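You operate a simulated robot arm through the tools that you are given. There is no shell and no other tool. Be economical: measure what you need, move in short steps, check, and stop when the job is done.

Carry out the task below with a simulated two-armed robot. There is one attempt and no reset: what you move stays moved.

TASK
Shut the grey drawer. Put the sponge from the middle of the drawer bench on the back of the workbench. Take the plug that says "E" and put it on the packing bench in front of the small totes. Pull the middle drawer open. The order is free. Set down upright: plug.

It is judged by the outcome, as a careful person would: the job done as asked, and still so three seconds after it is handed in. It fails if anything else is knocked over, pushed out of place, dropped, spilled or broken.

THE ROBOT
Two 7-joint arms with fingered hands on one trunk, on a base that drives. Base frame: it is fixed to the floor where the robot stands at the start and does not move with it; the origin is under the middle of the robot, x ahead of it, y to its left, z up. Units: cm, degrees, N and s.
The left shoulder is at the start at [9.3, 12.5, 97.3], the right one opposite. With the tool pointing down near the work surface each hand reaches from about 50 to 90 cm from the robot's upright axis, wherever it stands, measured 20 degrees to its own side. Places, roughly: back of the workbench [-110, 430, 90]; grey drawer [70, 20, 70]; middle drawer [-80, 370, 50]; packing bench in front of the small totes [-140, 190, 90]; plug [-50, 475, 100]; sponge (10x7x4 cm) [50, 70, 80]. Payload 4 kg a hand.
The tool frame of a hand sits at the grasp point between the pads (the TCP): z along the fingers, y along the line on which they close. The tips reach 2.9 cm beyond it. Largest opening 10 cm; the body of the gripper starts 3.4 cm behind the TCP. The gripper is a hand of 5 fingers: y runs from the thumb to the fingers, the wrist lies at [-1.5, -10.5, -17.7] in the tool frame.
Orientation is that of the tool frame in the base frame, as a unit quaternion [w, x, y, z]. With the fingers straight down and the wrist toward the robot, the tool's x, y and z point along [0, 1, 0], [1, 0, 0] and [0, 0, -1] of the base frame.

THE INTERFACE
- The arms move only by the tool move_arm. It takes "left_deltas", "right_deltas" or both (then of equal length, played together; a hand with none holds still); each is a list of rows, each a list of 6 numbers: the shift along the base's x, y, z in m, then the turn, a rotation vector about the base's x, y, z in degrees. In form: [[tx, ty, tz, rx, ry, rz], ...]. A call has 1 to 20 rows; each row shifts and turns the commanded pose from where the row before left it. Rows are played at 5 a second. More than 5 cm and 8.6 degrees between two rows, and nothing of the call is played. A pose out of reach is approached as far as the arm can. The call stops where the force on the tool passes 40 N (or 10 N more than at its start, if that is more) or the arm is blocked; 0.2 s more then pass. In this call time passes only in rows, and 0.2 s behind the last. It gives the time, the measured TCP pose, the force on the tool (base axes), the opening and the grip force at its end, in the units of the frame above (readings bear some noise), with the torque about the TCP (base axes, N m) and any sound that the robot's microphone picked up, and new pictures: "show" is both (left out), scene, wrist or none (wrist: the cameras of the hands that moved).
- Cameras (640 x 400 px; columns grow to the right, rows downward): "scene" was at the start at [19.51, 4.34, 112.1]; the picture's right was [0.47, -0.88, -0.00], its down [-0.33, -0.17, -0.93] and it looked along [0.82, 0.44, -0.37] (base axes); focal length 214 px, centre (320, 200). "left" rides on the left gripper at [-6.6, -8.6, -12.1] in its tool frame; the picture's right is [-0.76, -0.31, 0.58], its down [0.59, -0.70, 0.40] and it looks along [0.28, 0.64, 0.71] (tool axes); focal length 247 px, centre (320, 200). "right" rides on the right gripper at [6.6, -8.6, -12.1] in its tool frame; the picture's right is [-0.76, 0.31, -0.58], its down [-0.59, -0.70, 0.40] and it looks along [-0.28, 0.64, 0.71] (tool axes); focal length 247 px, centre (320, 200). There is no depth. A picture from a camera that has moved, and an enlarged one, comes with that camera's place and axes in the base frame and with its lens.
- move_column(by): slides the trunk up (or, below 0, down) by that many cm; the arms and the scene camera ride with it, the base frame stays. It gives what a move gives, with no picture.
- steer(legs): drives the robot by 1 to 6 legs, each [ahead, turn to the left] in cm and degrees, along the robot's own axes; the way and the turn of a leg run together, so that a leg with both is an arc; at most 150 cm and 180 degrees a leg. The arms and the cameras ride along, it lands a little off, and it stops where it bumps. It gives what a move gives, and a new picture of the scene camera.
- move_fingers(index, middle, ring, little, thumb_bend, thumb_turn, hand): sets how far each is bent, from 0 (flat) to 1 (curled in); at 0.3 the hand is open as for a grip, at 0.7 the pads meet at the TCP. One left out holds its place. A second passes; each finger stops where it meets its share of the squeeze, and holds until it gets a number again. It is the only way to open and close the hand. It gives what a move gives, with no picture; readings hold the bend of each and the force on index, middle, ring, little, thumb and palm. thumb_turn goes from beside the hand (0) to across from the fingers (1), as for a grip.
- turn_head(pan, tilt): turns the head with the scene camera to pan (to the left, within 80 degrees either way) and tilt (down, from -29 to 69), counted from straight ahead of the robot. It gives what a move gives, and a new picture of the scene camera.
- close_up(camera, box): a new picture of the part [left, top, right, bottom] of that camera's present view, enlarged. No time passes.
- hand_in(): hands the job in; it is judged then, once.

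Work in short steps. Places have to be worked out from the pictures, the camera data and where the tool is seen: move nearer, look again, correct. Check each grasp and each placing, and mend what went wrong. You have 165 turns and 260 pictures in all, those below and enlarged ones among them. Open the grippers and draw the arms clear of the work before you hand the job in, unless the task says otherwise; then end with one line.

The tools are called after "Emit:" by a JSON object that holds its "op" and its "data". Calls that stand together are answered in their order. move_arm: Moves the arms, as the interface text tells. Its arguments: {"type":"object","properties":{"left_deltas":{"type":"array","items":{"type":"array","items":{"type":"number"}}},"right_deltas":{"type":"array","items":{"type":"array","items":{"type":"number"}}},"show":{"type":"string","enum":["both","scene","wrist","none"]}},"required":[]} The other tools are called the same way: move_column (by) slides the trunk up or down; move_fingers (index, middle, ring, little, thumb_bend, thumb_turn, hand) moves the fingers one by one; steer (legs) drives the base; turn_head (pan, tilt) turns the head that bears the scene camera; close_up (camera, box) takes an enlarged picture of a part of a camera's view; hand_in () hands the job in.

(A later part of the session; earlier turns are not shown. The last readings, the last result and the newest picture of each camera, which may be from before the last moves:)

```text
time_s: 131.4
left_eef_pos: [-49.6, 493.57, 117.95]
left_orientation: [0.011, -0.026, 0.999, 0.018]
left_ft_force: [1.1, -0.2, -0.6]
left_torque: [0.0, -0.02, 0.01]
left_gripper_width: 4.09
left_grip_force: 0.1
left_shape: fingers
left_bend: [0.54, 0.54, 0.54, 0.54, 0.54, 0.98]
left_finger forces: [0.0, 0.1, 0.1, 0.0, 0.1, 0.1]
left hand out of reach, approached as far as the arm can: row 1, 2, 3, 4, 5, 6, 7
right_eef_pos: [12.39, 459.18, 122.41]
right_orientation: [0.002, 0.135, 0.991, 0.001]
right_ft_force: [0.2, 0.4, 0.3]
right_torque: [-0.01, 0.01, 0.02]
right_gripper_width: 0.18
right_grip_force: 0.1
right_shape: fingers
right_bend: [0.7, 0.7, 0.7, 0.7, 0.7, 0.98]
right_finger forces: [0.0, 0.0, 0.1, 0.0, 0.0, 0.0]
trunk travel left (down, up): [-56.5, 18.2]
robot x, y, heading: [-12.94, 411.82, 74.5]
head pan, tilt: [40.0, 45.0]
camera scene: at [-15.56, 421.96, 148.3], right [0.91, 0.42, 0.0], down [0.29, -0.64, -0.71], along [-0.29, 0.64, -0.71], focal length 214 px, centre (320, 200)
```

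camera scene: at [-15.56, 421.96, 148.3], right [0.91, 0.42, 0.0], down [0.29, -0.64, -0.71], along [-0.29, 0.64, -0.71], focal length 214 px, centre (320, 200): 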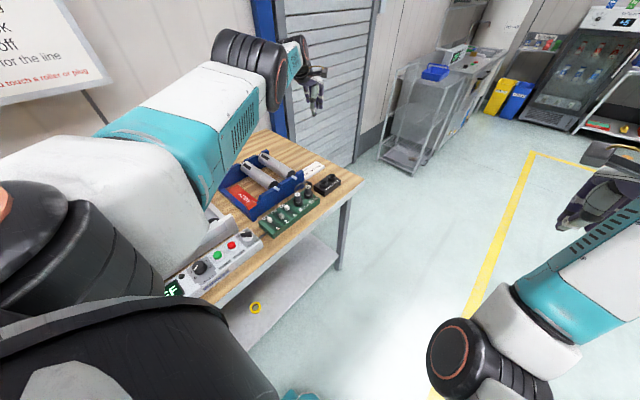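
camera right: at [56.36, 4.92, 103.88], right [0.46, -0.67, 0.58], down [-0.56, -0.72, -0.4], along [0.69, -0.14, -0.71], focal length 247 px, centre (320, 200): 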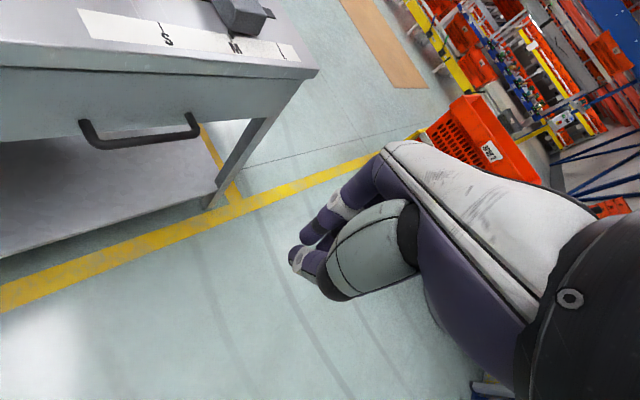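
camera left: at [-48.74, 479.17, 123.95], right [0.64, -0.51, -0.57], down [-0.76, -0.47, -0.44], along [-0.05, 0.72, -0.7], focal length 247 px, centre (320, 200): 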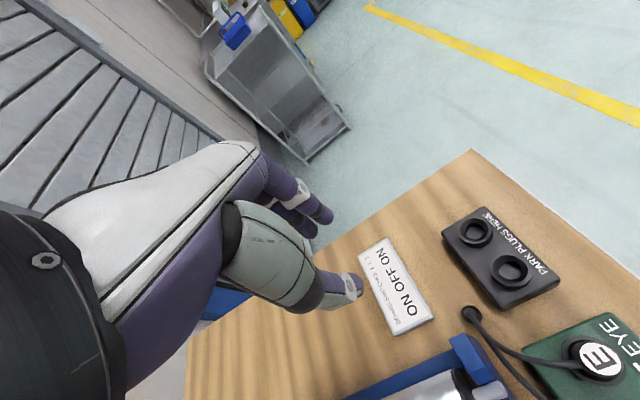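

Try straight up with larger steps, plus inward.

Emit:
{"op": "move_arm", "data": {"left_deltas": [[0.02, -0.03, 0.03, 0, 0, 0], [0.02, -0.03, 0.03, 0, 0, 0], [0.02, -0.03, 0.03, 0, 0, 0], [0.02, -0.03, 0.03, 0, 0, 0], [0.02, -0.03, 0.03, 0, 0, 0], [0.02, -0.03, 0.03, 0, 0, 0]], "show": "scene"}}

```text
time_s: 132.8
left_eef_pos: [-42.12, 492.43, 138.53]
left_orientation: [0.011, -0.025, 0.999, 0.018]
left_ft_force: [-0.6, -0.6, 0.2]
left_torque: [0.01, 0.01, 0.02]
left_gripper_width: 4.07
left_grip_force: 0.0
left_shape: fingers
left_bend: [0.54, 0.54, 0.54, 0.54, 0.54, 0.98]
left_finger forces: [0.0, 0.1, 0.0, 0.1, 0.0, 0.1]
left hand out of reach, approached as far as the arm can: row 1, 2, 3, 4, 5, 6
right_eef_pos: [12.5, 459.05, 122.4]
right_orientation: [0.001, 0.136, 0.991, 0.001]
right_ft_force: [0.4, 0.7, 1.0]
right_torque: [-0.02, 0.01, -0.02]
right_gripper_width: 0.14
right_grip_force: 0.0
right_shape: fingers
right_bend: [0.7, 0.7, 0.7, 0.7, 0.7, 0.98]
right_finger forces: [0.0, 0.0, 0.0, 0.0, 0.0, 0.0]
trunk travel left (down, up): [-56.5, 18.2]
robot x, y, heading: [-12.87, 411.46, 74.5]
head pan, tilt: [40.0, 45.0]
camera scene: at [-15.46, 421.88, 148.31], right [0.91, 0.42, 0.0], down [0.29, -0.64, -0.71], along [-0.29, 0.64, -0.71], focal length 214 px, centre (320, 200)
```

scene: 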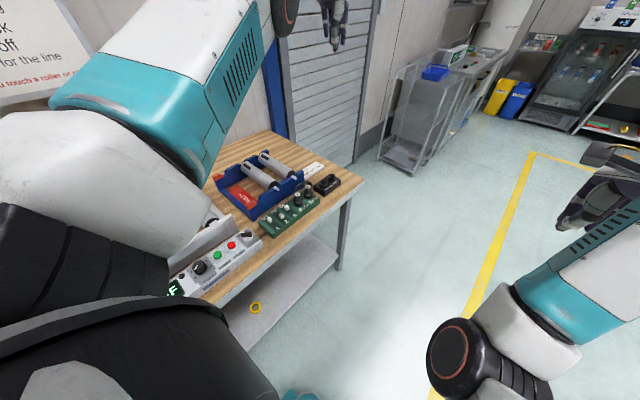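

Now try pulling straight back and down from this height.

Emit:
{"op": "move_arm", "data": {"left_deltas": [[0.0, -0.045, -0.02, 0, 0, 0], [0.0, -0.045, -0.02, 0, 0, 0], [0.0, -0.045, -0.02, 0, 0, 0], [0.0, -0.045, -0.02, 0, 0, 0]], "show": "scene"}}

```text
time_s: 133.8
left_eef_pos: [-45.01, 492.46, 136.72]
left_orientation: [0.011, -0.025, 0.999, 0.018]
left_ft_force: [-0.9, -0.2, 0.7]
left_torque: [-0.02, 0.01, 0.02]
left_gripper_width: 4.1
left_grip_force: 0.0
left_shape: fingers
left_bend: [0.54, 0.54, 0.54, 0.54, 0.54, 0.98]
left_finger forces: [0.0, 0.0, 0.0, 0.0, 0.1, 0.0]
left hand out of reach, approached as far as the arm can: row 1, 2, 3, 4
right_eef_pos: [12.28, 459.19, 122.35]
right_orientation: [0.001, 0.134, 0.991, 0.0]
right_ft_force: [-1.3, -0.2, 0.2]
right_torque: [0.0, 0.04, 0.01]
right_gripper_width: 0.14
right_grip_force: 0.0
right_shape: fingers
right_bend: [0.7, 0.7, 0.7, 0.7, 0.7, 0.98]
right_finger forces: [0.0, 0.1, 0.0, 0.0, 0.0, 0.0]
trunk travel left (down, up): [-56.5, 18.2]
robot x, y, heading: [-12.8, 412.31, 74.4]
head pan, tilt: [40.0, 45.0]
camera scene: at [-15.61, 421.99, 148.3], right [0.91, 0.42, 0.0], down [0.29, -0.64, -0.71], along [-0.29, 0.64, -0.71], focal length 214 px, centre (320, 200)
```

scene: 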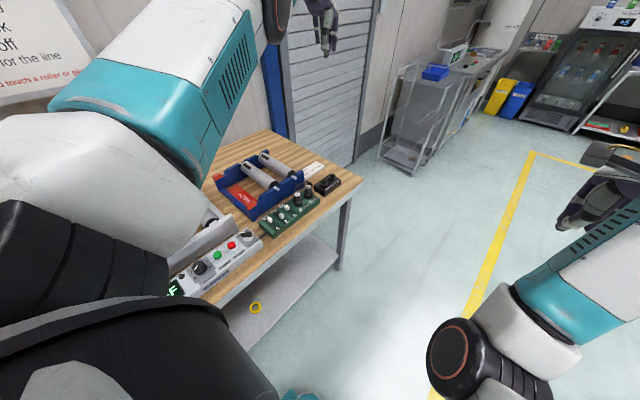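

The elbow is straight (singular). Try a combined sideways and inward motion to break it.

Emit:
{"op": "move_arm", "data": {"left_deltas": [[0.035, -0.03, -0.015, 0, 0, -5], [0.035, -0.03, -0.015, 0, 0, -5], [0.035, -0.03, -0.015, 0, 0, -5], [0.035, -0.03, -0.015, 0, 0, -5], [0.035, -0.03, -0.015, 0, 0, 0]], "show": "scene"}}

```text
time_s: 135.0
left_eef_pos: [-29.26, 493.84, 133.31]
left_orientation: [0.013, 0.149, 0.989, 0.015]
left_ft_force: [0.2, 0.0, 0.1]
left_torque: [-0.02, 0.03, 0.0]
left_gripper_width: 4.08
left_grip_force: 0.1
left_shape: fingers
left_bend: [0.54, 0.54, 0.54, 0.54, 0.54, 0.98]
left_finger forces: [0.1, 0.1, 0.0, 0.0, 0.0, 0.1]
left hand out of reach, approached as far as the arm can: row 1, 2, 3, 4, 5
right_eef_pos: [12.54, 459.33, 122.37]
right_orientation: [0.001, 0.135, 0.991, 0.0]
right_ft_force: [-0.1, 0.3, 0.4]
right_torque: [-0.02, 0.02, -0.01]
right_gripper_width: 0.14
right_grip_force: 0.1
right_shape: fingers
right_bend: [0.7, 0.7, 0.7, 0.7, 0.7, 0.98]
right_finger forces: [0.0, 0.1, 0.0, 0.0, 0.0, 0.0]
trunk travel left (down, up): [-56.5, 18.2]
robot x, y, heading: [-13.29, 411.77, 74.6]
head pan, tilt: [40.0, 45.0]
camera scene: at [-15.42, 422.0, 148.3], right [0.91, 0.42, 0.0], down [0.29, -0.64, -0.71], along [-0.29, 0.64, -0.71], focal length 214 px, centre (320, 200)
```

scene: 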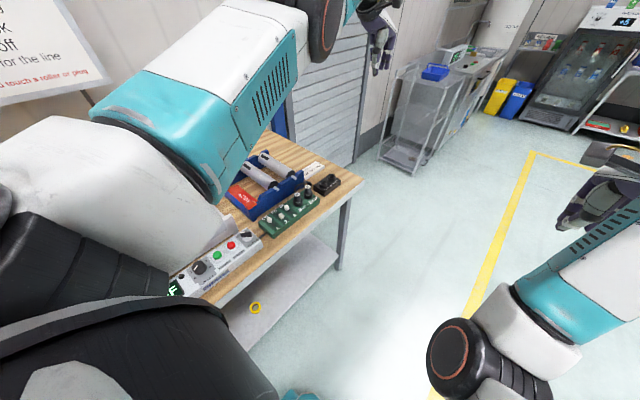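

Use a pitch rotation of the hand to force the elbow to bend, then pull back.

Emit:
{"op": "move_arm", "data": {"left_deltas": [[0, -0.02, 0, 8, 0, 0], [0, -0.02, 0, 8, 0, 0], [0, -0.02, 0, 8, 0, 0], [0, -0.03, 0, 0, 0, 0], [0, -0.03, 0, 0, 0, 0], [0, -0.03, 0, 0, 0, 0]], "show": "scene"}}

```text
time_s: 136.4
left_eef_pos: [-30.09, 500.6, 135.76]
left_orientation: [-0.016, 0.149, 0.963, 0.222]
left_ft_force: [-0.7, 0.3, 0.6]
left_torque: [-0.01, -0.02, 0.0]
left_gripper_width: 4.07
left_grip_force: 0.1
left_shape: fingers
left_bend: [0.54, 0.54, 0.54, 0.54, 0.54, 0.98]
left_finger forces: [0.0, 0.0, 0.1, 0.0, 0.0, 0.0]
left hand out of reach, approached as far as the arm can: row 1, 2, 3, 4, 5, 6
right_eef_pos: [12.37, 459.22, 122.46]
right_orientation: [0.0, 0.134, 0.991, 0.001]
right_ft_force: [-1.3, 0.1, -0.5]
right_torque: [-0.03, -0.01, 0.01]
right_gripper_width: 0.16
right_grip_force: 0.1
right_shape: fingers
right_bend: [0.7, 0.7, 0.7, 0.7, 0.7, 0.98]
right_finger forces: [0.0, 0.0, 0.0, 0.0, 0.1, 0.1]
trunk travel left (down, up): [-56.5, 18.2]
robot x, y, heading: [-13.14, 411.63, 74.6]
head pan, tilt: [40.0, 45.0]
camera scene: at [-15.55, 421.97, 148.3], right [0.91, 0.42, 0.0], down [0.29, -0.64, -0.71], along [-0.29, 0.64, -0.71], focal length 214 px, centre (320, 200)
```

scene: 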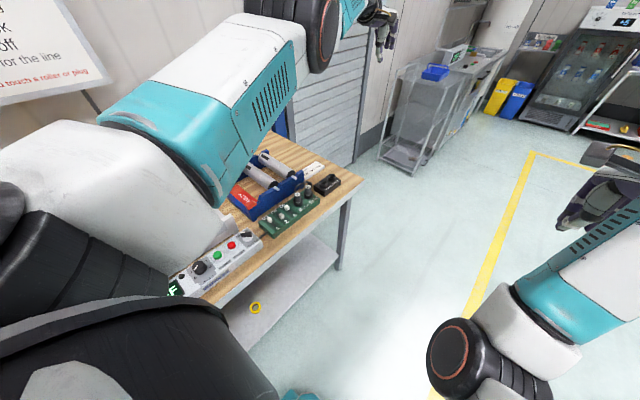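

Try the opposite pitch direction.

Emit:
{"op": "move_arm", "data": {"left_deltas": [[0, -0.02, 0, -8, 0, 0], [0, -0.02, 0, -8, 0, 0], [0, -0.02, 0, -8, 0, 0], [0, -0.02, 0, -8, 0, 0], [0, -0.03, -0.01, -8, 0, 0], [0, -0.03, -0.01, -8, 0, 0], [0, -0.04, -0.01, 0, 0, 0], [0, -0.04, -0.01, 0, 0, 0]], "show": "scene"}}

```text
time_s: 138.2
left_eef_pos: [-29.8, 476.23, 131.2]
left_orientation: [0.045, 0.142, 0.971, -0.189]
left_ft_force: [-0.1, -0.5, -0.6]
left_torque: [0.02, 0.0, 0.0]
left_gripper_width: 4.06
left_grip_force: 0.0
left_shape: fingers
left_bend: [0.54, 0.54, 0.54, 0.54, 0.54, 0.98]
left_finger forces: [0.0, 0.0, 0.0, 0.1, 0.0, 0.1]
left hand out of reach, approached as far as the arm can: row 2, 3, 4
right_eef_pos: [12.43, 459.06, 122.38]
right_orientation: [0.002, 0.135, 0.991, 0.0]
right_ft_force: [0.0, 0.4, 0.6]
right_torque: [0.0, 0.0, 0.0]
right_gripper_width: 0.15
right_grip_force: 0.2
right_shape: fingers
right_bend: [0.7, 0.7, 0.7, 0.7, 0.7, 0.98]
right_finger forces: [0.0, 0.0, 0.1, 0.1, 0.0, 0.0]
trunk travel left (down, up): [-56.5, 18.2]
robot x, y, heading: [-12.92, 411.78, 74.6]
head pan, tilt: [40.0, 45.0]
camera scene: at [-15.61, 421.88, 148.31], right [0.91, 0.42, 0.0], down [0.29, -0.64, -0.71], along [-0.29, 0.64, -0.71], focal length 214 px, centre (320, 200)
```

scene: 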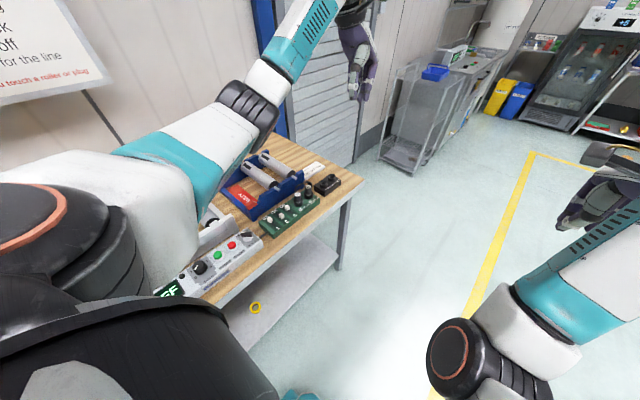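

The elbow is bent again. Undo the pitch while keeping well inside reach.

Emit:
{"op": "move_arm", "data": {"left_deltas": [[0, -0.03, -0.02, 0, 0, 0], [0, -0.03, -0.02, 0, 0, 0], [-0.01, 0, -0.01, 7.5, 0, 0], [-0.01, 0, -0.01, 7.5, 0, 0], [-0.01, 0, 0, 8, 0, 0]]}}

```text
time_s: 139.4
left_eef_pos: [-32.65, 470.2, 125.14]
left_orientation: [0.016, 0.148, 0.989, 0.01]
left_ft_force: [-0.9, 0.3, -0.2]
left_torque: [0.03, -0.03, 0.0]
left_gripper_width: 4.04
left_grip_force: 0.0
left_shape: fingers
left_bend: [0.54, 0.54, 0.54, 0.54, 0.54, 0.98]
left_finger forces: [0.0, 0.0, 0.0, 0.0, 0.1, 0.0]
right_eef_pos: [12.31, 459.12, 122.34]
right_orientation: [0.002, 0.135, 0.991, 0.001]
right_ft_force: [-0.4, 0.2, 0.3]
right_torque: [0.05, 0.0, 0.01]
right_gripper_width: 0.12
right_grip_force: 0.1
right_shape: fingers
right_bend: [0.7, 0.7, 0.7, 0.7, 0.7, 0.98]
right_finger forces: [0.0, 0.0, 0.0, 0.1, 0.1, 0.0]
trunk travel left (down, up): [-56.5, 18.2]
robot x, y, heading: [-13.1, 411.69, 74.3]
head pan, tilt: [40.0, 45.0]
camera scene: at [-15.65, 421.89, 148.31], right [0.91, 0.42, 0.0], down [0.29, -0.64, -0.71], along [-0.29, 0.64, -0.71], focal length 214 px, centre (320, 200)
camera left: at [-29.41, 459.99, 137.3], right [0.65, -0.51, -0.56], down [-0.76, -0.49, -0.43], along [-0.06, 0.71, -0.71], focal length 247 px, centre (320, 200)
```

scene: 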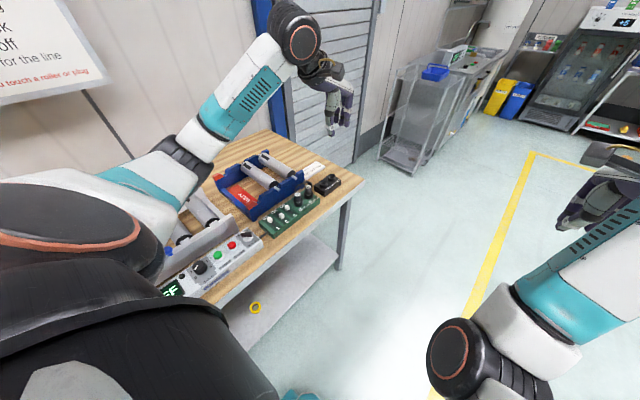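
left: 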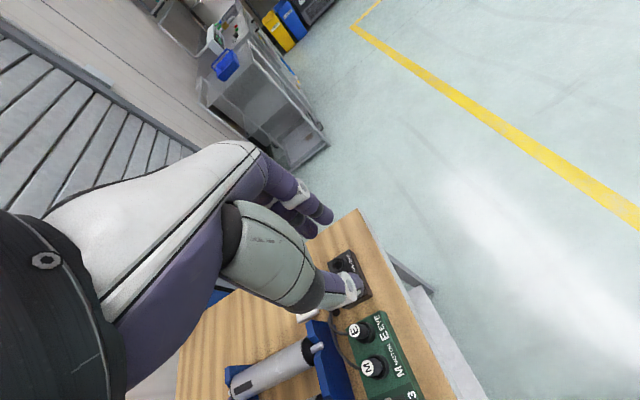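

Good posture. Move above E (−45.3,477) while rotating to ~55°.

Emit:
{"op": "move_arm", "data": {"left_deltas": [[-0.021, 0.0113, -0.03, 0, 0, -3], [-0.021, 0.0113, -0.03, 0, 0, -3], [-0.021, 0.0113, -0.03, 0, 0, -3], [-0.021, 0.0113, -0.03, 0, 0, -3], [-0.021, 0.0113, -0.03, 0, 0, -3], [-0.021, 0.0113, -0.03, 0, 0, -3]]}}

```text
time_s: 140.8
left_eef_pos: [-45.22, 476.76, 107.13]
left_orientation: [0.017, 0.301, 0.953, 0.005]
left_ft_force: [0.2, 0.7, 0.2]
left_torque: [-0.02, 0.02, 0.03]
left_gripper_width: 4.07
left_grip_force: 0.0
left_shape: fingers
left_bend: [0.54, 0.54, 0.54, 0.54, 0.54, 0.98]
left_finger forces: [0.0, 0.0, 0.1, 0.1, 0.0, 0.0]
right_eef_pos: [12.35, 459.25, 122.4]
right_orientation: [0.003, 0.135, 0.991, 0.0]
right_ft_force: [0.6, 0.3, 0.1]
right_torque: [-0.02, -0.01, 0.01]
right_gripper_width: 0.12
right_grip_force: 0.2
right_shape: fingers
right_bend: [0.7, 0.7, 0.7, 0.7, 0.7, 0.98]
right_finger forces: [0.0, 0.0, 0.0, 0.1, 0.0, 0.1]
trunk travel left (down, up): [-56.5, 18.2]
robot x, y, heading: [-13.03, 411.7, 74.4]
head pan, tilt: [40.0, 45.0]
camera scene: at [-15.59, 422.06, 148.29], right [0.91, 0.42, 0.0], down [0.29, -0.64, -0.71], along [-0.29, 0.64, -0.71], focal length 214 px, centre (320, 200)
camera left: at [-45.1, 466.15, 119.39], right [0.46, -0.69, -0.56], down [-0.87, -0.24, -0.43], along [0.16, 0.69, -0.71], focal length 247 px, centre (320, 200)
```

scene: 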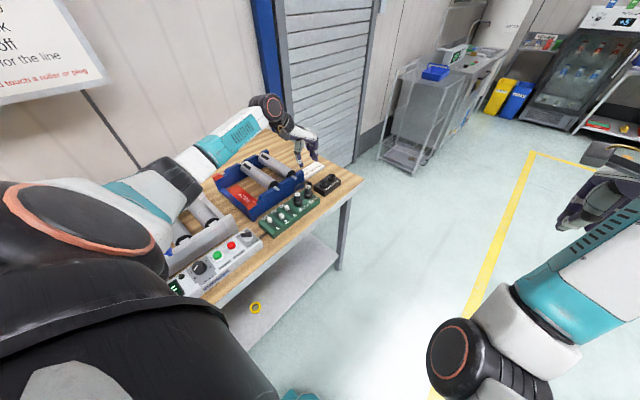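
left: 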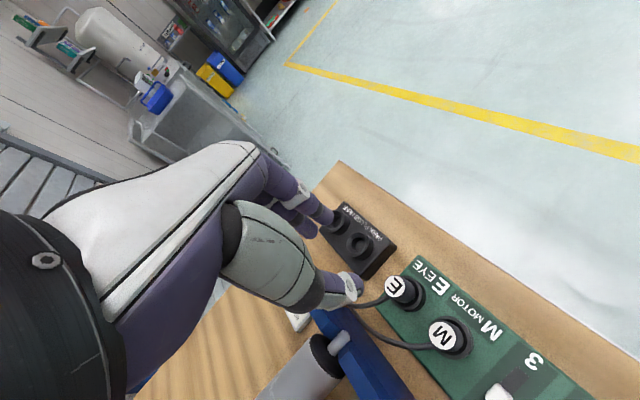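

Centred on E with a healthy elbow. Descend.

Emit:
{"op": "move_arm", "data": {"left_deltas": [[0, 0, -0.03, 0, 0, 0], [0, 0, -0.03, 0, 0, 0], [0, 0, -0.03, 0, 0, 0], [0, 0.001, -0.02, 0, 0, 0], [0, 0, -0.015, 0, 0, 0], [0, 0, -0.012, 0, 0, 0]]}}

Emit:
{"op": "close_up", "data": {"camera": "scene", "box": [260, 140, 340, 207]}}

```text
time_s: 142.2
left_eef_pos: [-45.12, 477.04, 93.78]
left_orientation: [0.016, 0.301, 0.953, 0.008]
left_ft_force: [-1.3, -1.3, 5.8]
left_torque: [-0.15, 0.11, -0.01]
left_gripper_width: 4.14
left_grip_force: 2.8
left_shape: fingers
left_bend: [0.54, 0.54, 0.54, 0.54, 0.53, 0.98]
left_finger forces: [0.0, 0.0, 0.0, 0.0, 5.6, 0.0]
right_eef_pos: [12.53, 459.11, 122.38]
right_orientation: [0.001, 0.135, 0.991, 0.001]
right_ft_force: [-0.1, -0.4, 0.2]
right_torque: [0.06, -0.03, -0.02]
right_gripper_width: 0.17
right_grip_force: 0.1
right_shape: fingers
right_bend: [0.7, 0.7, 0.7, 0.7, 0.7, 0.98]
right_finger forces: [0.0, 0.1, 0.0, 0.0, 0.0, 0.1]
trunk travel left (down, up): [-56.5, 18.2]
robot x, y, heading: [-12.73, 411.8, 74.5]
head pan, tilt: [40.0, 45.0]
camera scene: at [-15.52, 421.84, 148.32], right [0.91, 0.42, 0.0], down [0.29, -0.64, -0.71], along [-0.29, 0.64, -0.71], focal length 214 px, centre (320, 200)
camera left: at [-45.23, 466.31, 105.82], right [0.46, -0.68, -0.56], down [-0.87, -0.24, -0.43], along [0.16, 0.69, -0.7], focal length 247 px, centre (320, 200)
```

scene: 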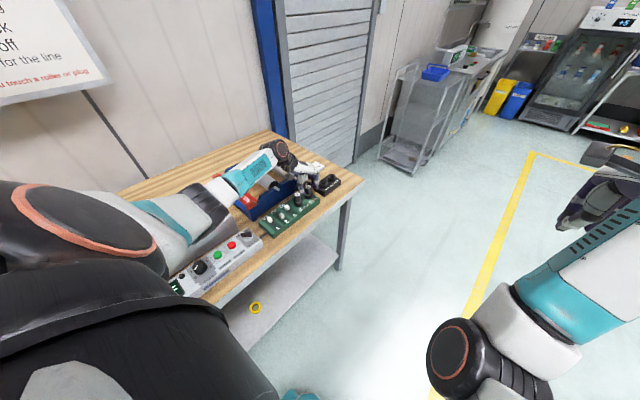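
left: 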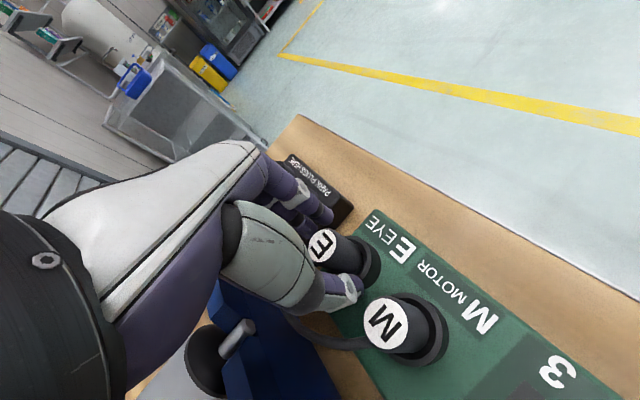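

```text
5.97 times, centred on (300, 174) of scene
camera zoom: at [-15.52, 421.84, 148.32], right [0.91, 0.42, 0.0], down [0.29, -0.64, -0.71], along [-0.29, 0.64, -0.71], focal length 1280 px, centre (439, 358)
```

zoom: 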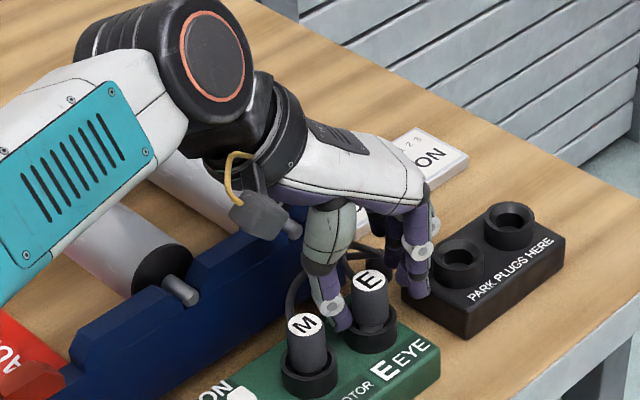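

Thumb tip is just resting on E's socket rim (5.6 N). Raise 0.4 cm and close on the plug.

Emit:
{"op": "move_arm", "data": {"left_deltas": [[0, 0, 0.004, 0, 0, 0]], "show": "none"}}

Emit:
{"op": "move_fingers", "data": {"hand": "left", "index": 0.72, "middle": 0.72, "ring": 0.72, "little": 0.6, "thumb_bend": 0.72}}

Emit:
{"op": "close_up", "data": {"camera": "left", "box": [240, 150, 480, 390]}}

Emit:
{"op": "close_up", "data": {"camera": "scene", "box": [260, 140, 340, 207]}}

```text
time_s: 142.6
left_eef_pos: [-45.32, 476.98, 93.97]
left_orientation: [0.017, 0.302, 0.953, 0.005]
left_ft_force: [1.0, -0.1, 0.1]
left_torque: [-0.01, -0.03, -0.02]
left_gripper_width: 4.09
left_grip_force: 0.6
left_shape: fingers
left_bend: [0.54, 0.54, 0.54, 0.54, 0.54, 0.98]
left_finger forces: [0.0, 0.1, 0.0, 0.0, 0.4, 0.0]
right_eef_pos: [12.42, 459.22, 122.4]
right_orientation: [0.002, 0.135, 0.991, 0.001]
right_ft_force: [-0.6, 0.5, 0.2]
right_torque: [-0.02, -0.01, -0.02]
right_gripper_width: 0.13
right_grip_force: 0.0
right_shape: fingers
right_bend: [0.7, 0.7, 0.7, 0.7, 0.7, 0.98]
right_finger forces: [0.1, 0.1, 0.0, 0.0, 0.0, 0.0]
trunk travel left (down, up): [-56.5, 18.2]
robot x, y, heading: [-13.19, 411.49, 74.4]
head pan, tilt: [40.0, 45.0]
```

```text
time_s: 143.6
left_eef_pos: [-45.34, 476.99, 94.01]
left_orientation: [0.017, 0.3, 0.954, 0.005]
left_ft_force: [-4.2, -5.0, -2.1]
left_torque: [-0.14, 0.12, -0.05]
left_gripper_width: 1.94
left_grip_force: 8.0
left_shape: fingers
left_bend: [0.65, 0.72, 0.72, 0.6, 0.64, 0.97]
left_finger forces: [4.8, 0.0, 0.0, 0.1, 10.5, 0.0]
right_eef_pos: [12.33, 459.08, 122.43]
right_orientation: [0.001, 0.134, 0.991, 0.001]
right_ft_force: [-0.1, 0.4, 0.2]
right_torque: [0.01, -0.02, 0.01]
right_gripper_width: 0.14
right_grip_force: 0.1
right_shape: fingers
right_bend: [0.7, 0.7, 0.7, 0.7, 0.7, 0.98]
right_finger forces: [0.1, 0.0, 0.0, 0.0, 0.1, 0.0]
trunk travel left (down, up): [-56.5, 18.2]
robot x, y, heading: [-12.83, 411.77, 74.6]
head pan, tilt: [40.0, 45.0]
```

```text
1.67 times, centred on (360, 270) of left
camera zoom: at [-45.36, 466.33, 106.09], right [0.46, -0.69, -0.56], down [-0.87, -0.24, -0.43], along [0.16, 0.69, -0.71], focal length 412 px, centre (253, 83)
```

zoom: 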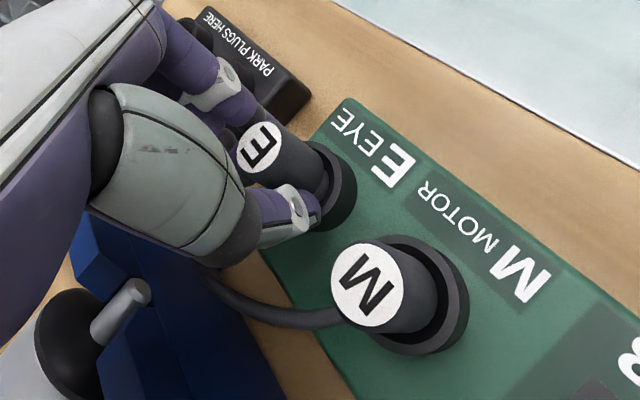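

```text
5.97 times, centred on (300, 174) of scene
camera zoom: at [-15.63, 421.92, 148.3], right [0.91, 0.42, 0.0], down [0.29, -0.64, -0.71], along [-0.29, 0.64, -0.71], focal length 1280 px, centre (439, 358)
```

zoom: 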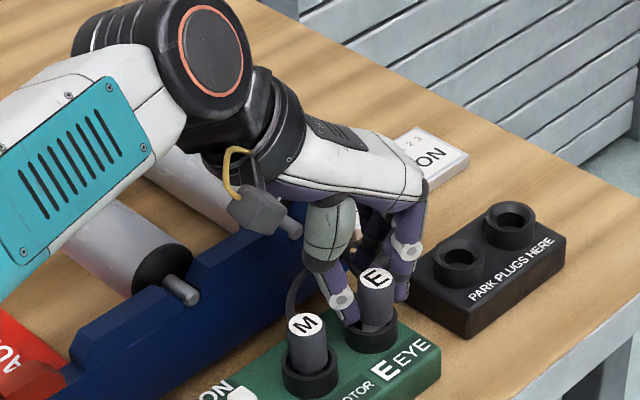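

Only the index and thumb touch E; the plug sits toward the index side. Open, shift 1.5 cm toward the index side, and close again.

Emit:
{"op": "move_fingers", "data": {"hand": "left", "index": 0.54, "middle": 0.54, "ring": 0.54, "little": 0.54, "thumb_bend": 0.54}}

Emit:
{"op": "move_arm", "data": {"left_deltas": [[0.006, -0.0045, 0, 0, 0, 0], [0.006, -0.0045, 0, 0, 0, 0]], "show": "wrist"}}

Emit:
{"op": "close_up", "data": {"camera": "scene", "box": [260, 140, 340, 207]}}

```text
time_s: 144.6
left_eef_pos: [-45.37, 476.96, 93.94]
left_orientation: [0.016, 0.301, 0.954, 0.006]
left_ft_force: [-0.4, -0.7, -0.2]
left_torque: [0.02, 0.01, 0.01]
left_gripper_width: 4.0
left_grip_force: 0.2
left_shape: fingers
left_bend: [0.54, 0.54, 0.54, 0.54, 0.54, 0.97]
left_finger forces: [0.1, 0.0, 0.0, 0.0, 0.2, 0.0]
right_eef_pos: [12.35, 459.33, 122.48]
right_orientation: [0.001, 0.134, 0.991, 0.0]
right_ft_force: [0.6, -0.4, -0.2]
right_torque: [0.01, 0.02, 0.0]
right_gripper_width: 0.15
right_grip_force: 0.1
right_shape: fingers
right_bend: [0.7, 0.7, 0.7, 0.7, 0.7, 0.98]
right_finger forces: [0.0, 0.0, 0.1, 0.0, 0.1, 0.0]
trunk travel left (down, up): [-56.5, 18.2]
robot x, y, heading: [-13.08, 411.47, 74.3]
head pan, tilt: [40.0, 45.0]
```

```text
time_s: 145.2
left_eef_pos: [-44.19, 476.17, 93.93]
left_orientation: [0.017, 0.301, 0.953, 0.006]
left_ft_force: [0.3, 0.1, 0.1]
left_torque: [0.02, -0.03, 0.01]
left_gripper_width: 3.98
left_grip_force: 0.1
left_shape: fingers
left_bend: [0.54, 0.54, 0.54, 0.54, 0.54, 0.98]
left_finger forces: [0.0, 0.1, 0.0, 0.0, 0.1, 0.1]
right_eef_pos: [12.45, 459.18, 122.31]
right_orientation: [0.001, 0.135, 0.991, 0.001]
right_ft_force: [-0.6, 0.0, 1.1]
right_torque: [0.01, 0.0, 0.0]
right_gripper_width: 0.15
right_grip_force: 0.1
right_shape: fingers
right_bend: [0.7, 0.7, 0.7, 0.7, 0.7, 0.98]
right_finger forces: [0.1, 0.0, 0.0, 0.0, 0.0, 0.0]
trunk travel left (down, up): [-56.5, 18.2]
robot x, y, heading: [-12.98, 411.78, 74.3]
head pan, tilt: [40.0, 45.0]
camera left: at [-44.14, 465.5, 106.06], right [0.46, -0.69, -0.56], down [-0.87, -0.24, -0.43], along [0.16, 0.69, -0.71], focal length 247 px, centre (320, 200)
```

left: 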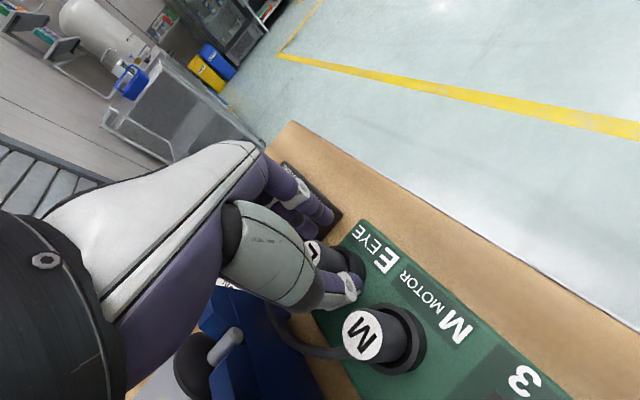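

```text
5.97 times, centred on (300, 174) of scene
camera zoom: at [-15.56, 421.96, 148.3], right [0.91, 0.42, 0.0], down [0.29, -0.64, -0.71], along [-0.29, 0.64, -0.71], focal length 1280 px, centre (439, 358)
```

zoom: 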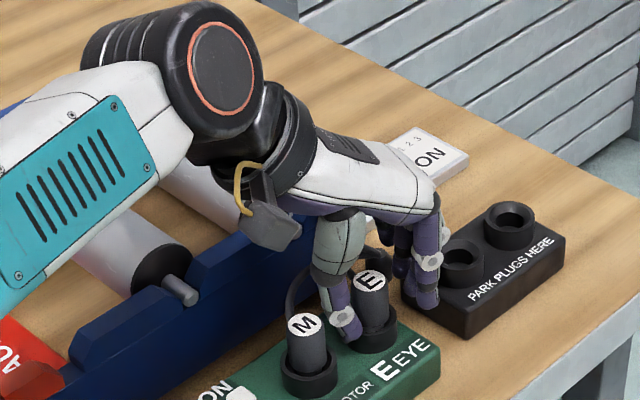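

E is now well between thumb and finger row. Close (little left more open).

Emit:
{"op": "move_fingers", "data": {"hand": "left", "index": 0.75, "middle": 0.75, "ring": 0.75, "little": 0.6, "thumb_bend": 0.75}}

Emit:
{"op": "close_up", "data": {"camera": "scene", "box": [260, 140, 340, 207]}}

```text
time_s: 146.2
left_eef_pos: [-44.22, 476.16, 93.88]
left_orientation: [0.017, 0.301, 0.953, 0.006]
left_ft_force: [-1.5, -2.7, -0.1]
left_torque: [-0.09, 0.01, -0.03]
left_gripper_width: 0.69
left_grip_force: 9.7
left_shape: fingers
left_bend: [0.74, 0.73, 0.75, 0.6, 0.67, 0.94]
left_finger forces: [3.2, 5.6, 0.0, 0.0, 10.5, 0.0]
right_eef_pos: [12.38, 459.23, 122.29]
right_orientation: [0.001, 0.135, 0.991, 0.0]
right_ft_force: [0.0, 0.3, -0.1]
right_torque: [-0.01, 0.01, -0.03]
right_gripper_width: 0.15
right_grip_force: 0.1
right_shape: fingers
right_bend: [0.7, 0.7, 0.7, 0.7, 0.7, 0.98]
right_finger forces: [0.0, 0.0, 0.1, 0.0, 0.0, 0.0]
trunk travel left (down, up): [-56.5, 18.2]
robot x, y, heading: [-12.82, 411.73, 74.5]
head pan, tilt: [40.0, 45.0]
```

```text
5.97 times, centred on (300, 174) of scene
camera zoom: at [-15.59, 421.94, 148.3], right [0.91, 0.42, 0.0], down [0.29, -0.64, -0.71], along [-0.29, 0.64, -0.71], focal length 1280 px, centre (439, 358)
```

zoom: 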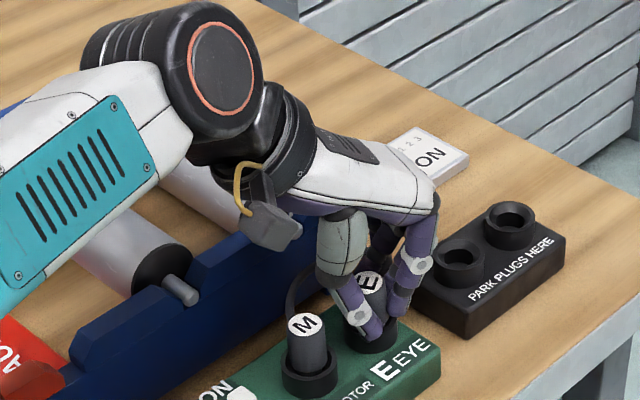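

Index, middle and thumb all bear on the plug (3.2/5.6/10.5 N): a three-point grip. Pull up slowly.

Emit:
{"op": "move_arm", "data": {"left_deltas": [[0, 0, 0.006, 0, 0, 0], [0, 0, 0.008, 0, 0, 0], [0, 0, 0.01, 0, 0, 0], [0, 0, 0.01, 0, 0, 0]], "show": "wrist"}}

Emit:
{"op": "close_up", "data": {"camera": "scene", "box": [260, 130, 340, 197]}}

```text
time_s: 147.2
left_eef_pos: [-44.16, 476.26, 97.39]
left_orientation: [0.017, 0.301, 0.953, 0.006]
left_ft_force: [-0.1, 0.4, -0.2]
left_torque: [0.01, 0.0, -0.03]
left_gripper_width: 0.64
left_grip_force: 9.6
left_shape: fingers
left_bend: [0.74, 0.73, 0.75, 0.6, 0.67, 0.94]
left_finger forces: [3.7, 6.6, 0.1, 0.0, 9.8, 0.0]
right_eef_pos: [12.37, 459.24, 122.44]
right_orientation: [0.001, 0.135, 0.991, 0.001]
right_ft_force: [-0.1, -0.4, 0.2]
right_torque: [-0.03, 0.02, 0.03]
right_gripper_width: 0.15
right_grip_force: 0.0
right_shape: fingers
right_bend: [0.7, 0.7, 0.7, 0.7, 0.7, 0.98]
right_finger forces: [0.0, 0.0, 0.0, 0.1, 0.0, 0.0]
trunk travel left (down, up): [-56.5, 18.2]
robot x, y, heading: [-12.93, 411.71, 74.5]
head pan, tilt: [40.0, 45.0]
camera left: at [-44.12, 465.51, 109.54], right [0.46, -0.69, -0.56], down [-0.87, -0.24, -0.43], along [0.16, 0.69, -0.71], focal length 247 px, centre (320, 200)
```

left: 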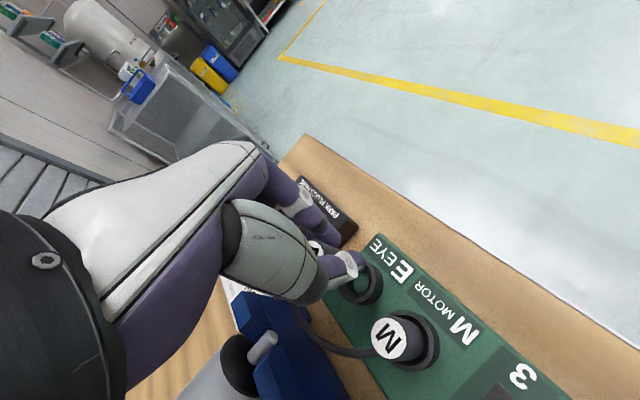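

```text
5.97 times, centred on (300, 164) of scene
camera zoom: at [-15.57, 421.96, 148.3], right [0.91, 0.42, 0.0], down [0.29, -0.64, -0.71], along [-0.29, 0.64, -0.71], focal length 1280 px, centre (439, 418)
```

zoom: 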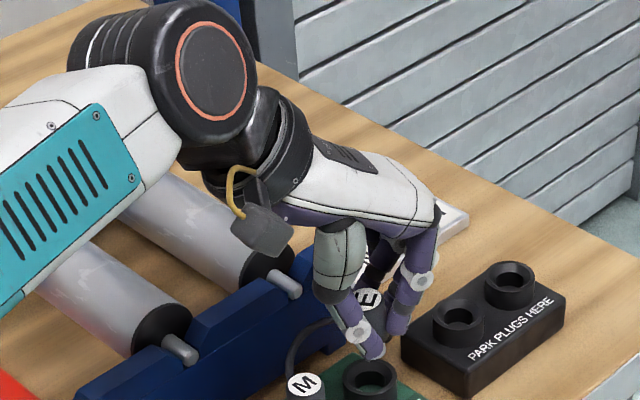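

E has come out of its socket. Lift higher and inspect how it sits.

Emit:
{"op": "move_arm", "data": {"left_deltas": [[0, 0, 0.02, 0, 0, 0], [0, 0, 0.03, 0, 0, 0], [0, -0.005, 0.03, 0, 0, 0], [0, -0.005, 0.03, 0, 0, 0], [0.0, -0.01, 0.03, 0, 0, 0], [0.0, -0.01, 0.02, 0, 0, 0]], "show": "both"}}

Emit:
{"op": "close_up", "data": {"camera": "scene", "box": [240, 70, 360, 170]}}

Emit:
{"op": "close_up", "data": {"camera": "left", "box": [240, 150, 480, 390]}}

```text
time_s: 148.6
left_eef_pos: [-43.96, 472.99, 113.45]
left_orientation: [0.017, 0.301, 0.954, 0.006]
left_ft_force: [-0.9, 0.8, 0.1]
left_torque: [-0.03, 0.02, 0.01]
left_gripper_width: 0.65
left_grip_force: 10.3
left_shape: fingers
left_bend: [0.74, 0.73, 0.75, 0.6, 0.67, 0.94]
left_finger forces: [3.6, 6.4, 0.0, 0.1, 9.6, 0.1]
right_eef_pos: [12.42, 459.18, 122.36]
right_orientation: [0.002, 0.135, 0.991, 0.0]
right_ft_force: [0.3, -0.8, -0.6]
right_torque: [-0.01, 0.0, 0.01]
right_gripper_width: 0.16
right_grip_force: 0.0
right_shape: fingers
right_bend: [0.7, 0.7, 0.7, 0.7, 0.7, 0.98]
right_finger forces: [0.1, 0.0, 0.0, 0.0, 0.0, 0.0]
trunk travel left (down, up): [-56.5, 18.2]
robot x, y, heading: [-12.96, 411.63, 74.2]
head pan, tilt: [40.0, 45.0]
camera scene: at [-15.56, 421.94, 148.3], right [0.91, 0.42, 0.0], down [0.29, -0.64, -0.71], along [-0.29, 0.64, -0.71], focal length 214 px, centre (320, 200)
camera left: at [-43.87, 462.38, 125.58], right [0.46, -0.69, -0.56], down [-0.87, -0.24, -0.43], along [0.16, 0.69, -0.71], focal length 247 px, centre (320, 200)
```

scene: 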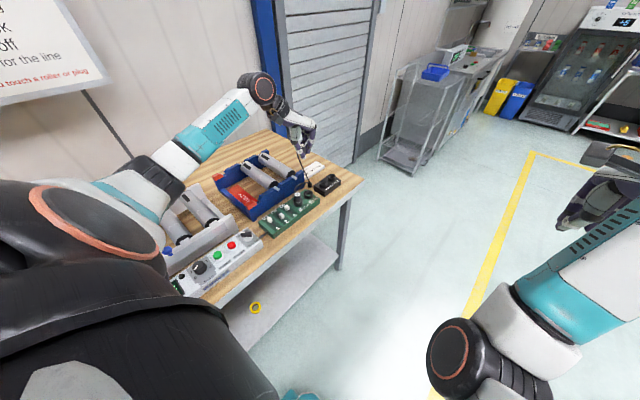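
left: 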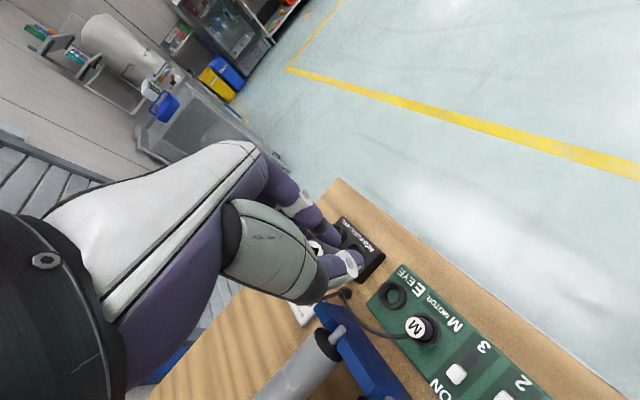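

```text
4.00 times, centred on (300, 120) of scene
camera zoom: at [-15.56, 421.94, 148.3], right [0.91, 0.42, 0.0], down [0.29, -0.64, -0.71], along [-0.29, 0.64, -0.71], focal length 858 px, centre (400, 520)
```

zoom: 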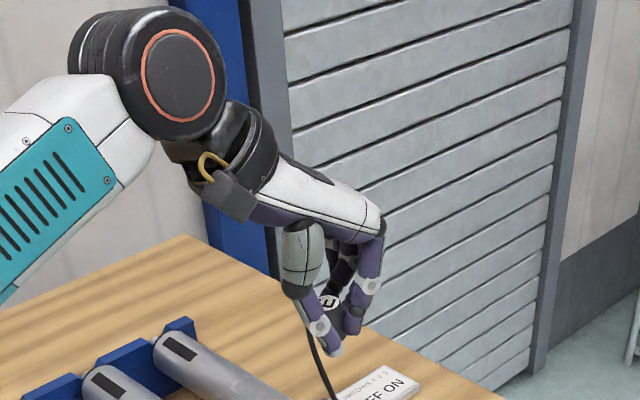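

```text
1.67 times, centred on (360, 270) of left
camera zoom: at [-43.87, 462.38, 125.58], right [0.46, -0.69, -0.56], down [-0.87, -0.24, -0.43], along [0.16, 0.69, -0.71], focal length 412 px, centre (253, 83)
```

zoom: 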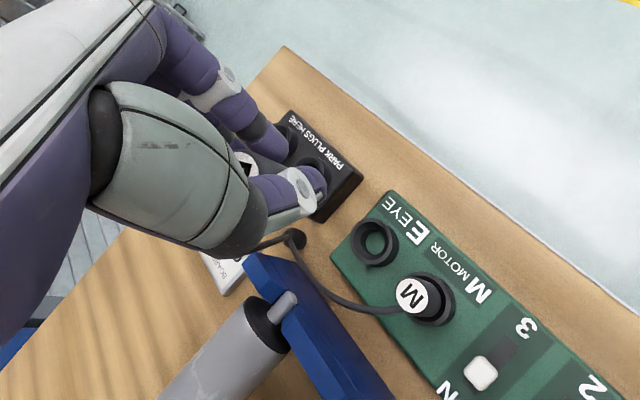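

M is undisturbed and E is held. A thin cord still runs from E down to the bench; I'll watch for tension. Move the hand in toward the robot and up.

Emit:
{"op": "move_arm", "data": {"left_deltas": [[0.03, -0.01, 0.01, 0, 0, 0], [0.03, -0.01, 0.015, 0, 0, 0], [0.03, -0.01, 0.015, 0, 0, 0], [0.03, -0.01, 0.015, 0, 0, 0], [0.03, -0.01, 0.015, 0, 0, 0], [0.03, -0.01, 0.015, 0, 0, 0]]}}

```text
time_s: 150.0
left_eef_pos: [-25.81, 467.5, 122.0]
left_orientation: [0.015, 0.301, 0.954, 0.005]
left_ft_force: [0.3, -0.2, -0.4]
left_torque: [-0.02, 0.04, 0.0]
left_gripper_width: 0.58
left_grip_force: 9.8
left_shape: fingers
left_bend: [0.74, 0.73, 0.75, 0.6, 0.67, 0.94]
left_finger forces: [3.6, 6.2, 0.0, 0.0, 9.5, 0.0]
right_eef_pos: [12.51, 459.18, 122.32]
right_orientation: [0.0, 0.135, 0.991, 0.0]
right_ft_force: [0.3, 0.7, -0.2]
right_torque: [0.01, -0.01, 0.02]
right_gripper_width: 0.14
right_grip_force: 0.1
right_shape: fingers
right_bend: [0.7, 0.7, 0.7, 0.7, 0.7, 0.98]
right_finger forces: [0.0, 0.0, 0.1, 0.1, 0.0, 0.0]
trunk travel left (down, up): [-56.5, 18.2]
robot x, y, heading: [-12.97, 411.71, 74.6]
head pan, tilt: [40.0, 45.0]
camera scene: at [-15.46, 421.98, 148.3], right [0.91, 0.42, 0.0], down [0.29, -0.64, -0.71], along [-0.29, 0.64, -0.71], focal length 214 px, centre (320, 200)
camera left: at [-25.81, 456.68, 134.15], right [0.46, -0.69, -0.56], down [-0.87, -0.24, -0.43], along [0.16, 0.69, -0.71], focal length 247 px, centre (320, 200)
```

scene: 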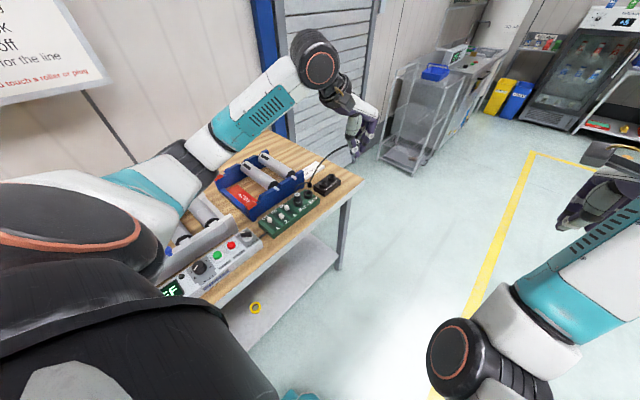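
left: 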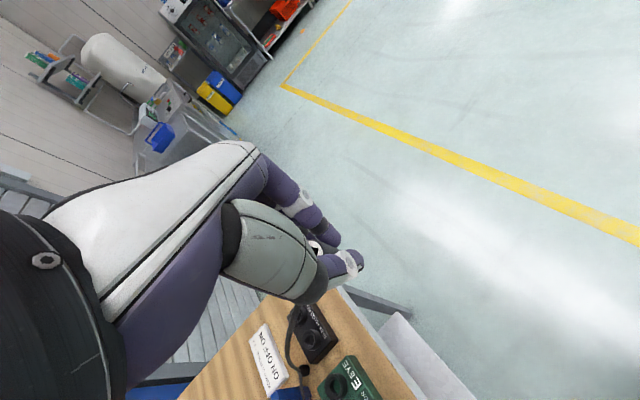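

No tension felt. Reverse a bit and check the grip and cord.

Emit:
{"op": "steer", "data": {"legs": [[-30, 0]]}}

Emit:
{"op": "close_up", "data": {"camera": "scene", "box": [260, 60, 420, 180]}}

```text
time_s: 152.0
left_eef_pos: [-33.79, 438.65, 122.0]
left_orientation: [0.016, 0.305, 0.952, 0.005]
left_ft_force: [0.1, -1.0, -0.2]
left_torque: [0.02, -0.02, 0.0]
left_gripper_width: 0.6
left_grip_force: 9.2
left_shape: fingers
left_bend: [0.74, 0.73, 0.75, 0.6, 0.67, 0.94]
left_finger forces: [3.6, 6.2, 0.0, 0.0, 9.5, 0.0]
right_eef_pos: [4.64, 430.05, 122.5]
right_orientation: [0.002, 0.139, 0.99, 0.001]
right_ft_force: [0.6, -0.3, 0.1]
right_torque: [0.0, 0.02, -0.02]
right_gripper_width: 0.15
right_grip_force: 0.0
right_shape: fingers
right_bend: [0.7, 0.7, 0.7, 0.7, 0.7, 0.98]
right_finger forces: [0.0, 0.0, 0.0, 0.0, 0.0, 0.0]
trunk travel left (down, up): [-56.5, 18.2]
robot x, y, heading: [-20.92, 383.07, 74.4]
head pan, tilt: [40.0, 45.0]
camera scene: at [-23.64, 393.01, 148.31], right [0.91, 0.41, 0.0], down [0.29, -0.65, -0.71], along [-0.29, 0.65, -0.71], focal length 214 px, centre (320, 200)
```

scene: 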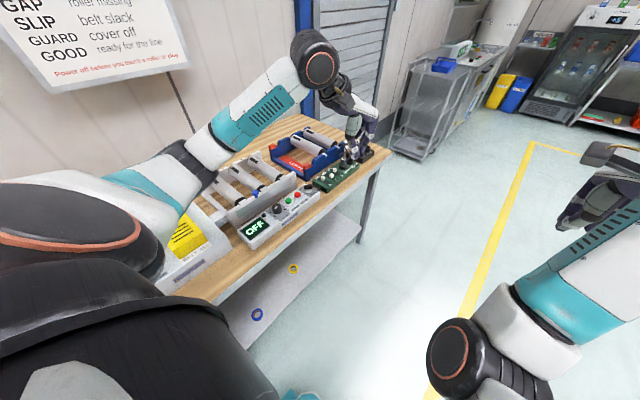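

```text
3.33 times, centred on (340, 120) of scene
camera zoom: at [-23.64, 393.01, 148.31], right [0.91, 0.41, 0.0], down [0.29, -0.65, -0.71], along [-0.29, 0.65, -0.71], focal length 715 px, centre (253, 467)
```

zoom: 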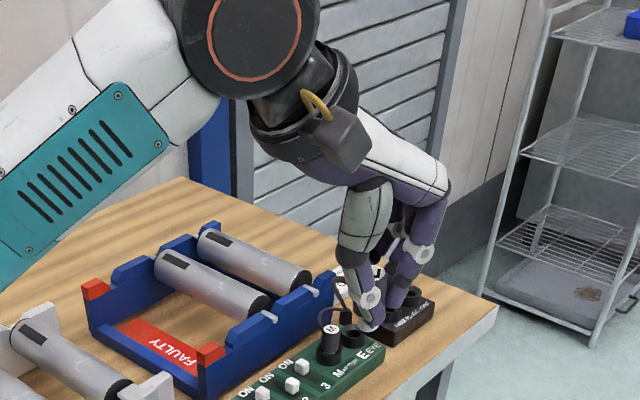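

Grip steady. Continue reversing toward the packing bench.

Emit:
{"op": "steer", "data": {"legs": [[-120, 0]]}}

Emit:
{"op": "turn_head", "data": {"pan": 75, "tilt": 35}}

```text
time_s: 158.1
left_eef_pos: [-66.55, 324.63, 121.99]
left_orientation: [0.016, 0.323, 0.946, 0.006]
left_ft_force: [0.1, 0.1, 0.1]
left_torque: [0.0, 0.0, -0.03]
left_gripper_width: 0.6
left_grip_force: 9.2
left_shape: fingers
left_bend: [0.74, 0.73, 0.75, 0.6, 0.67, 0.94]
left_finger forces: [3.5, 6.2, 0.0, 0.0, 9.5, 0.1]
right_eef_pos: [-28.64, 314.73, 122.42]
right_orientation: [0.002, 0.157, 0.988, 0.0]
right_ft_force: [0.3, -0.3, -0.3]
right_torque: [0.03, -0.01, -0.02]
right_gripper_width: 0.13
right_grip_force: 0.1
right_shape: fingers
right_bend: [0.7, 0.7, 0.7, 0.7, 0.7, 0.98]
right_finger forces: [0.1, 0.0, 0.1, 0.1, 0.0, 0.0]
trunk travel left (down, up): [-56.5, 18.2]
robot x, y, heading: [-56.16, 268.41, 72.0]
head pan, tilt: [40.0, 45.0]
camera scene: at [-58.13, 278.83, 148.3], right [0.93, 0.37, 0.0], down [0.26, -0.66, -0.71], along [-0.26, 0.66, -0.71], focal length 214 px, centre (320, 200)
```

scene: 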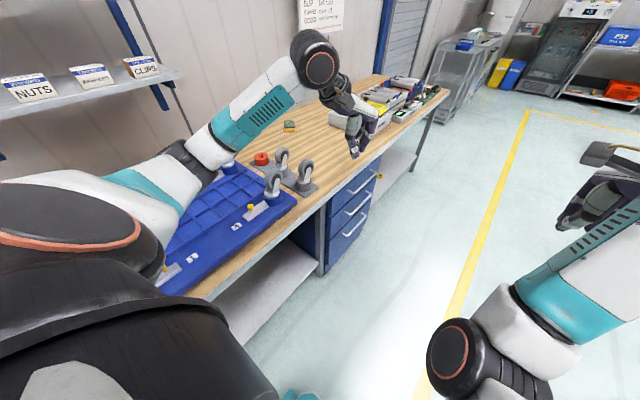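

```text
time_s: 159.1
left_eef_pos: [-66.5, 324.67, 122.04]
left_orientation: [0.017, 0.324, 0.946, 0.006]
left_ft_force: [0.7, 0.6, -0.2]
left_torque: [-0.03, 0.02, -0.04]
left_gripper_width: 0.55
left_grip_force: 8.9
left_shape: fingers
left_bend: [0.74, 0.73, 0.75, 0.6, 0.67, 0.94]
left_finger forces: [3.5, 6.3, 0.1, 0.1, 9.5, 0.1]
right_eef_pos: [-28.55, 314.8, 122.37]
right_orientation: [0.002, 0.157, 0.988, 0.0]
right_ft_force: [0.0, 0.0, -0.5]
right_torque: [0.01, -0.01, -0.05]
right_gripper_width: 0.15
right_grip_force: 0.0
right_shape: fingers
right_bend: [0.7, 0.7, 0.7, 0.7, 0.7, 0.98]
right_finger forces: [0.0, 0.0, 0.0, 0.0, 0.0, 0.0]
trunk travel left (down, up): [-56.5, 18.2]
robot x, y, heading: [-56.18, 268.47, 72.1]
head pan, tilt: [75.0, 35.0]
camera scene: at [-62.46, 276.13, 149.78], right [0.55, 0.84, 0.0], down [0.48, -0.31, -0.82], along [-0.69, 0.45, -0.57], focal length 214 px, centre (320, 200)
```

scene: 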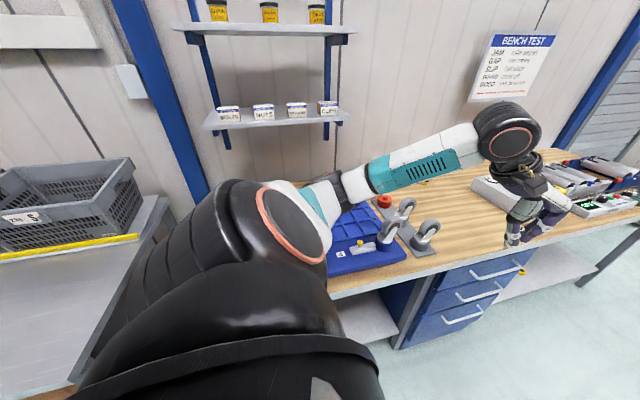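

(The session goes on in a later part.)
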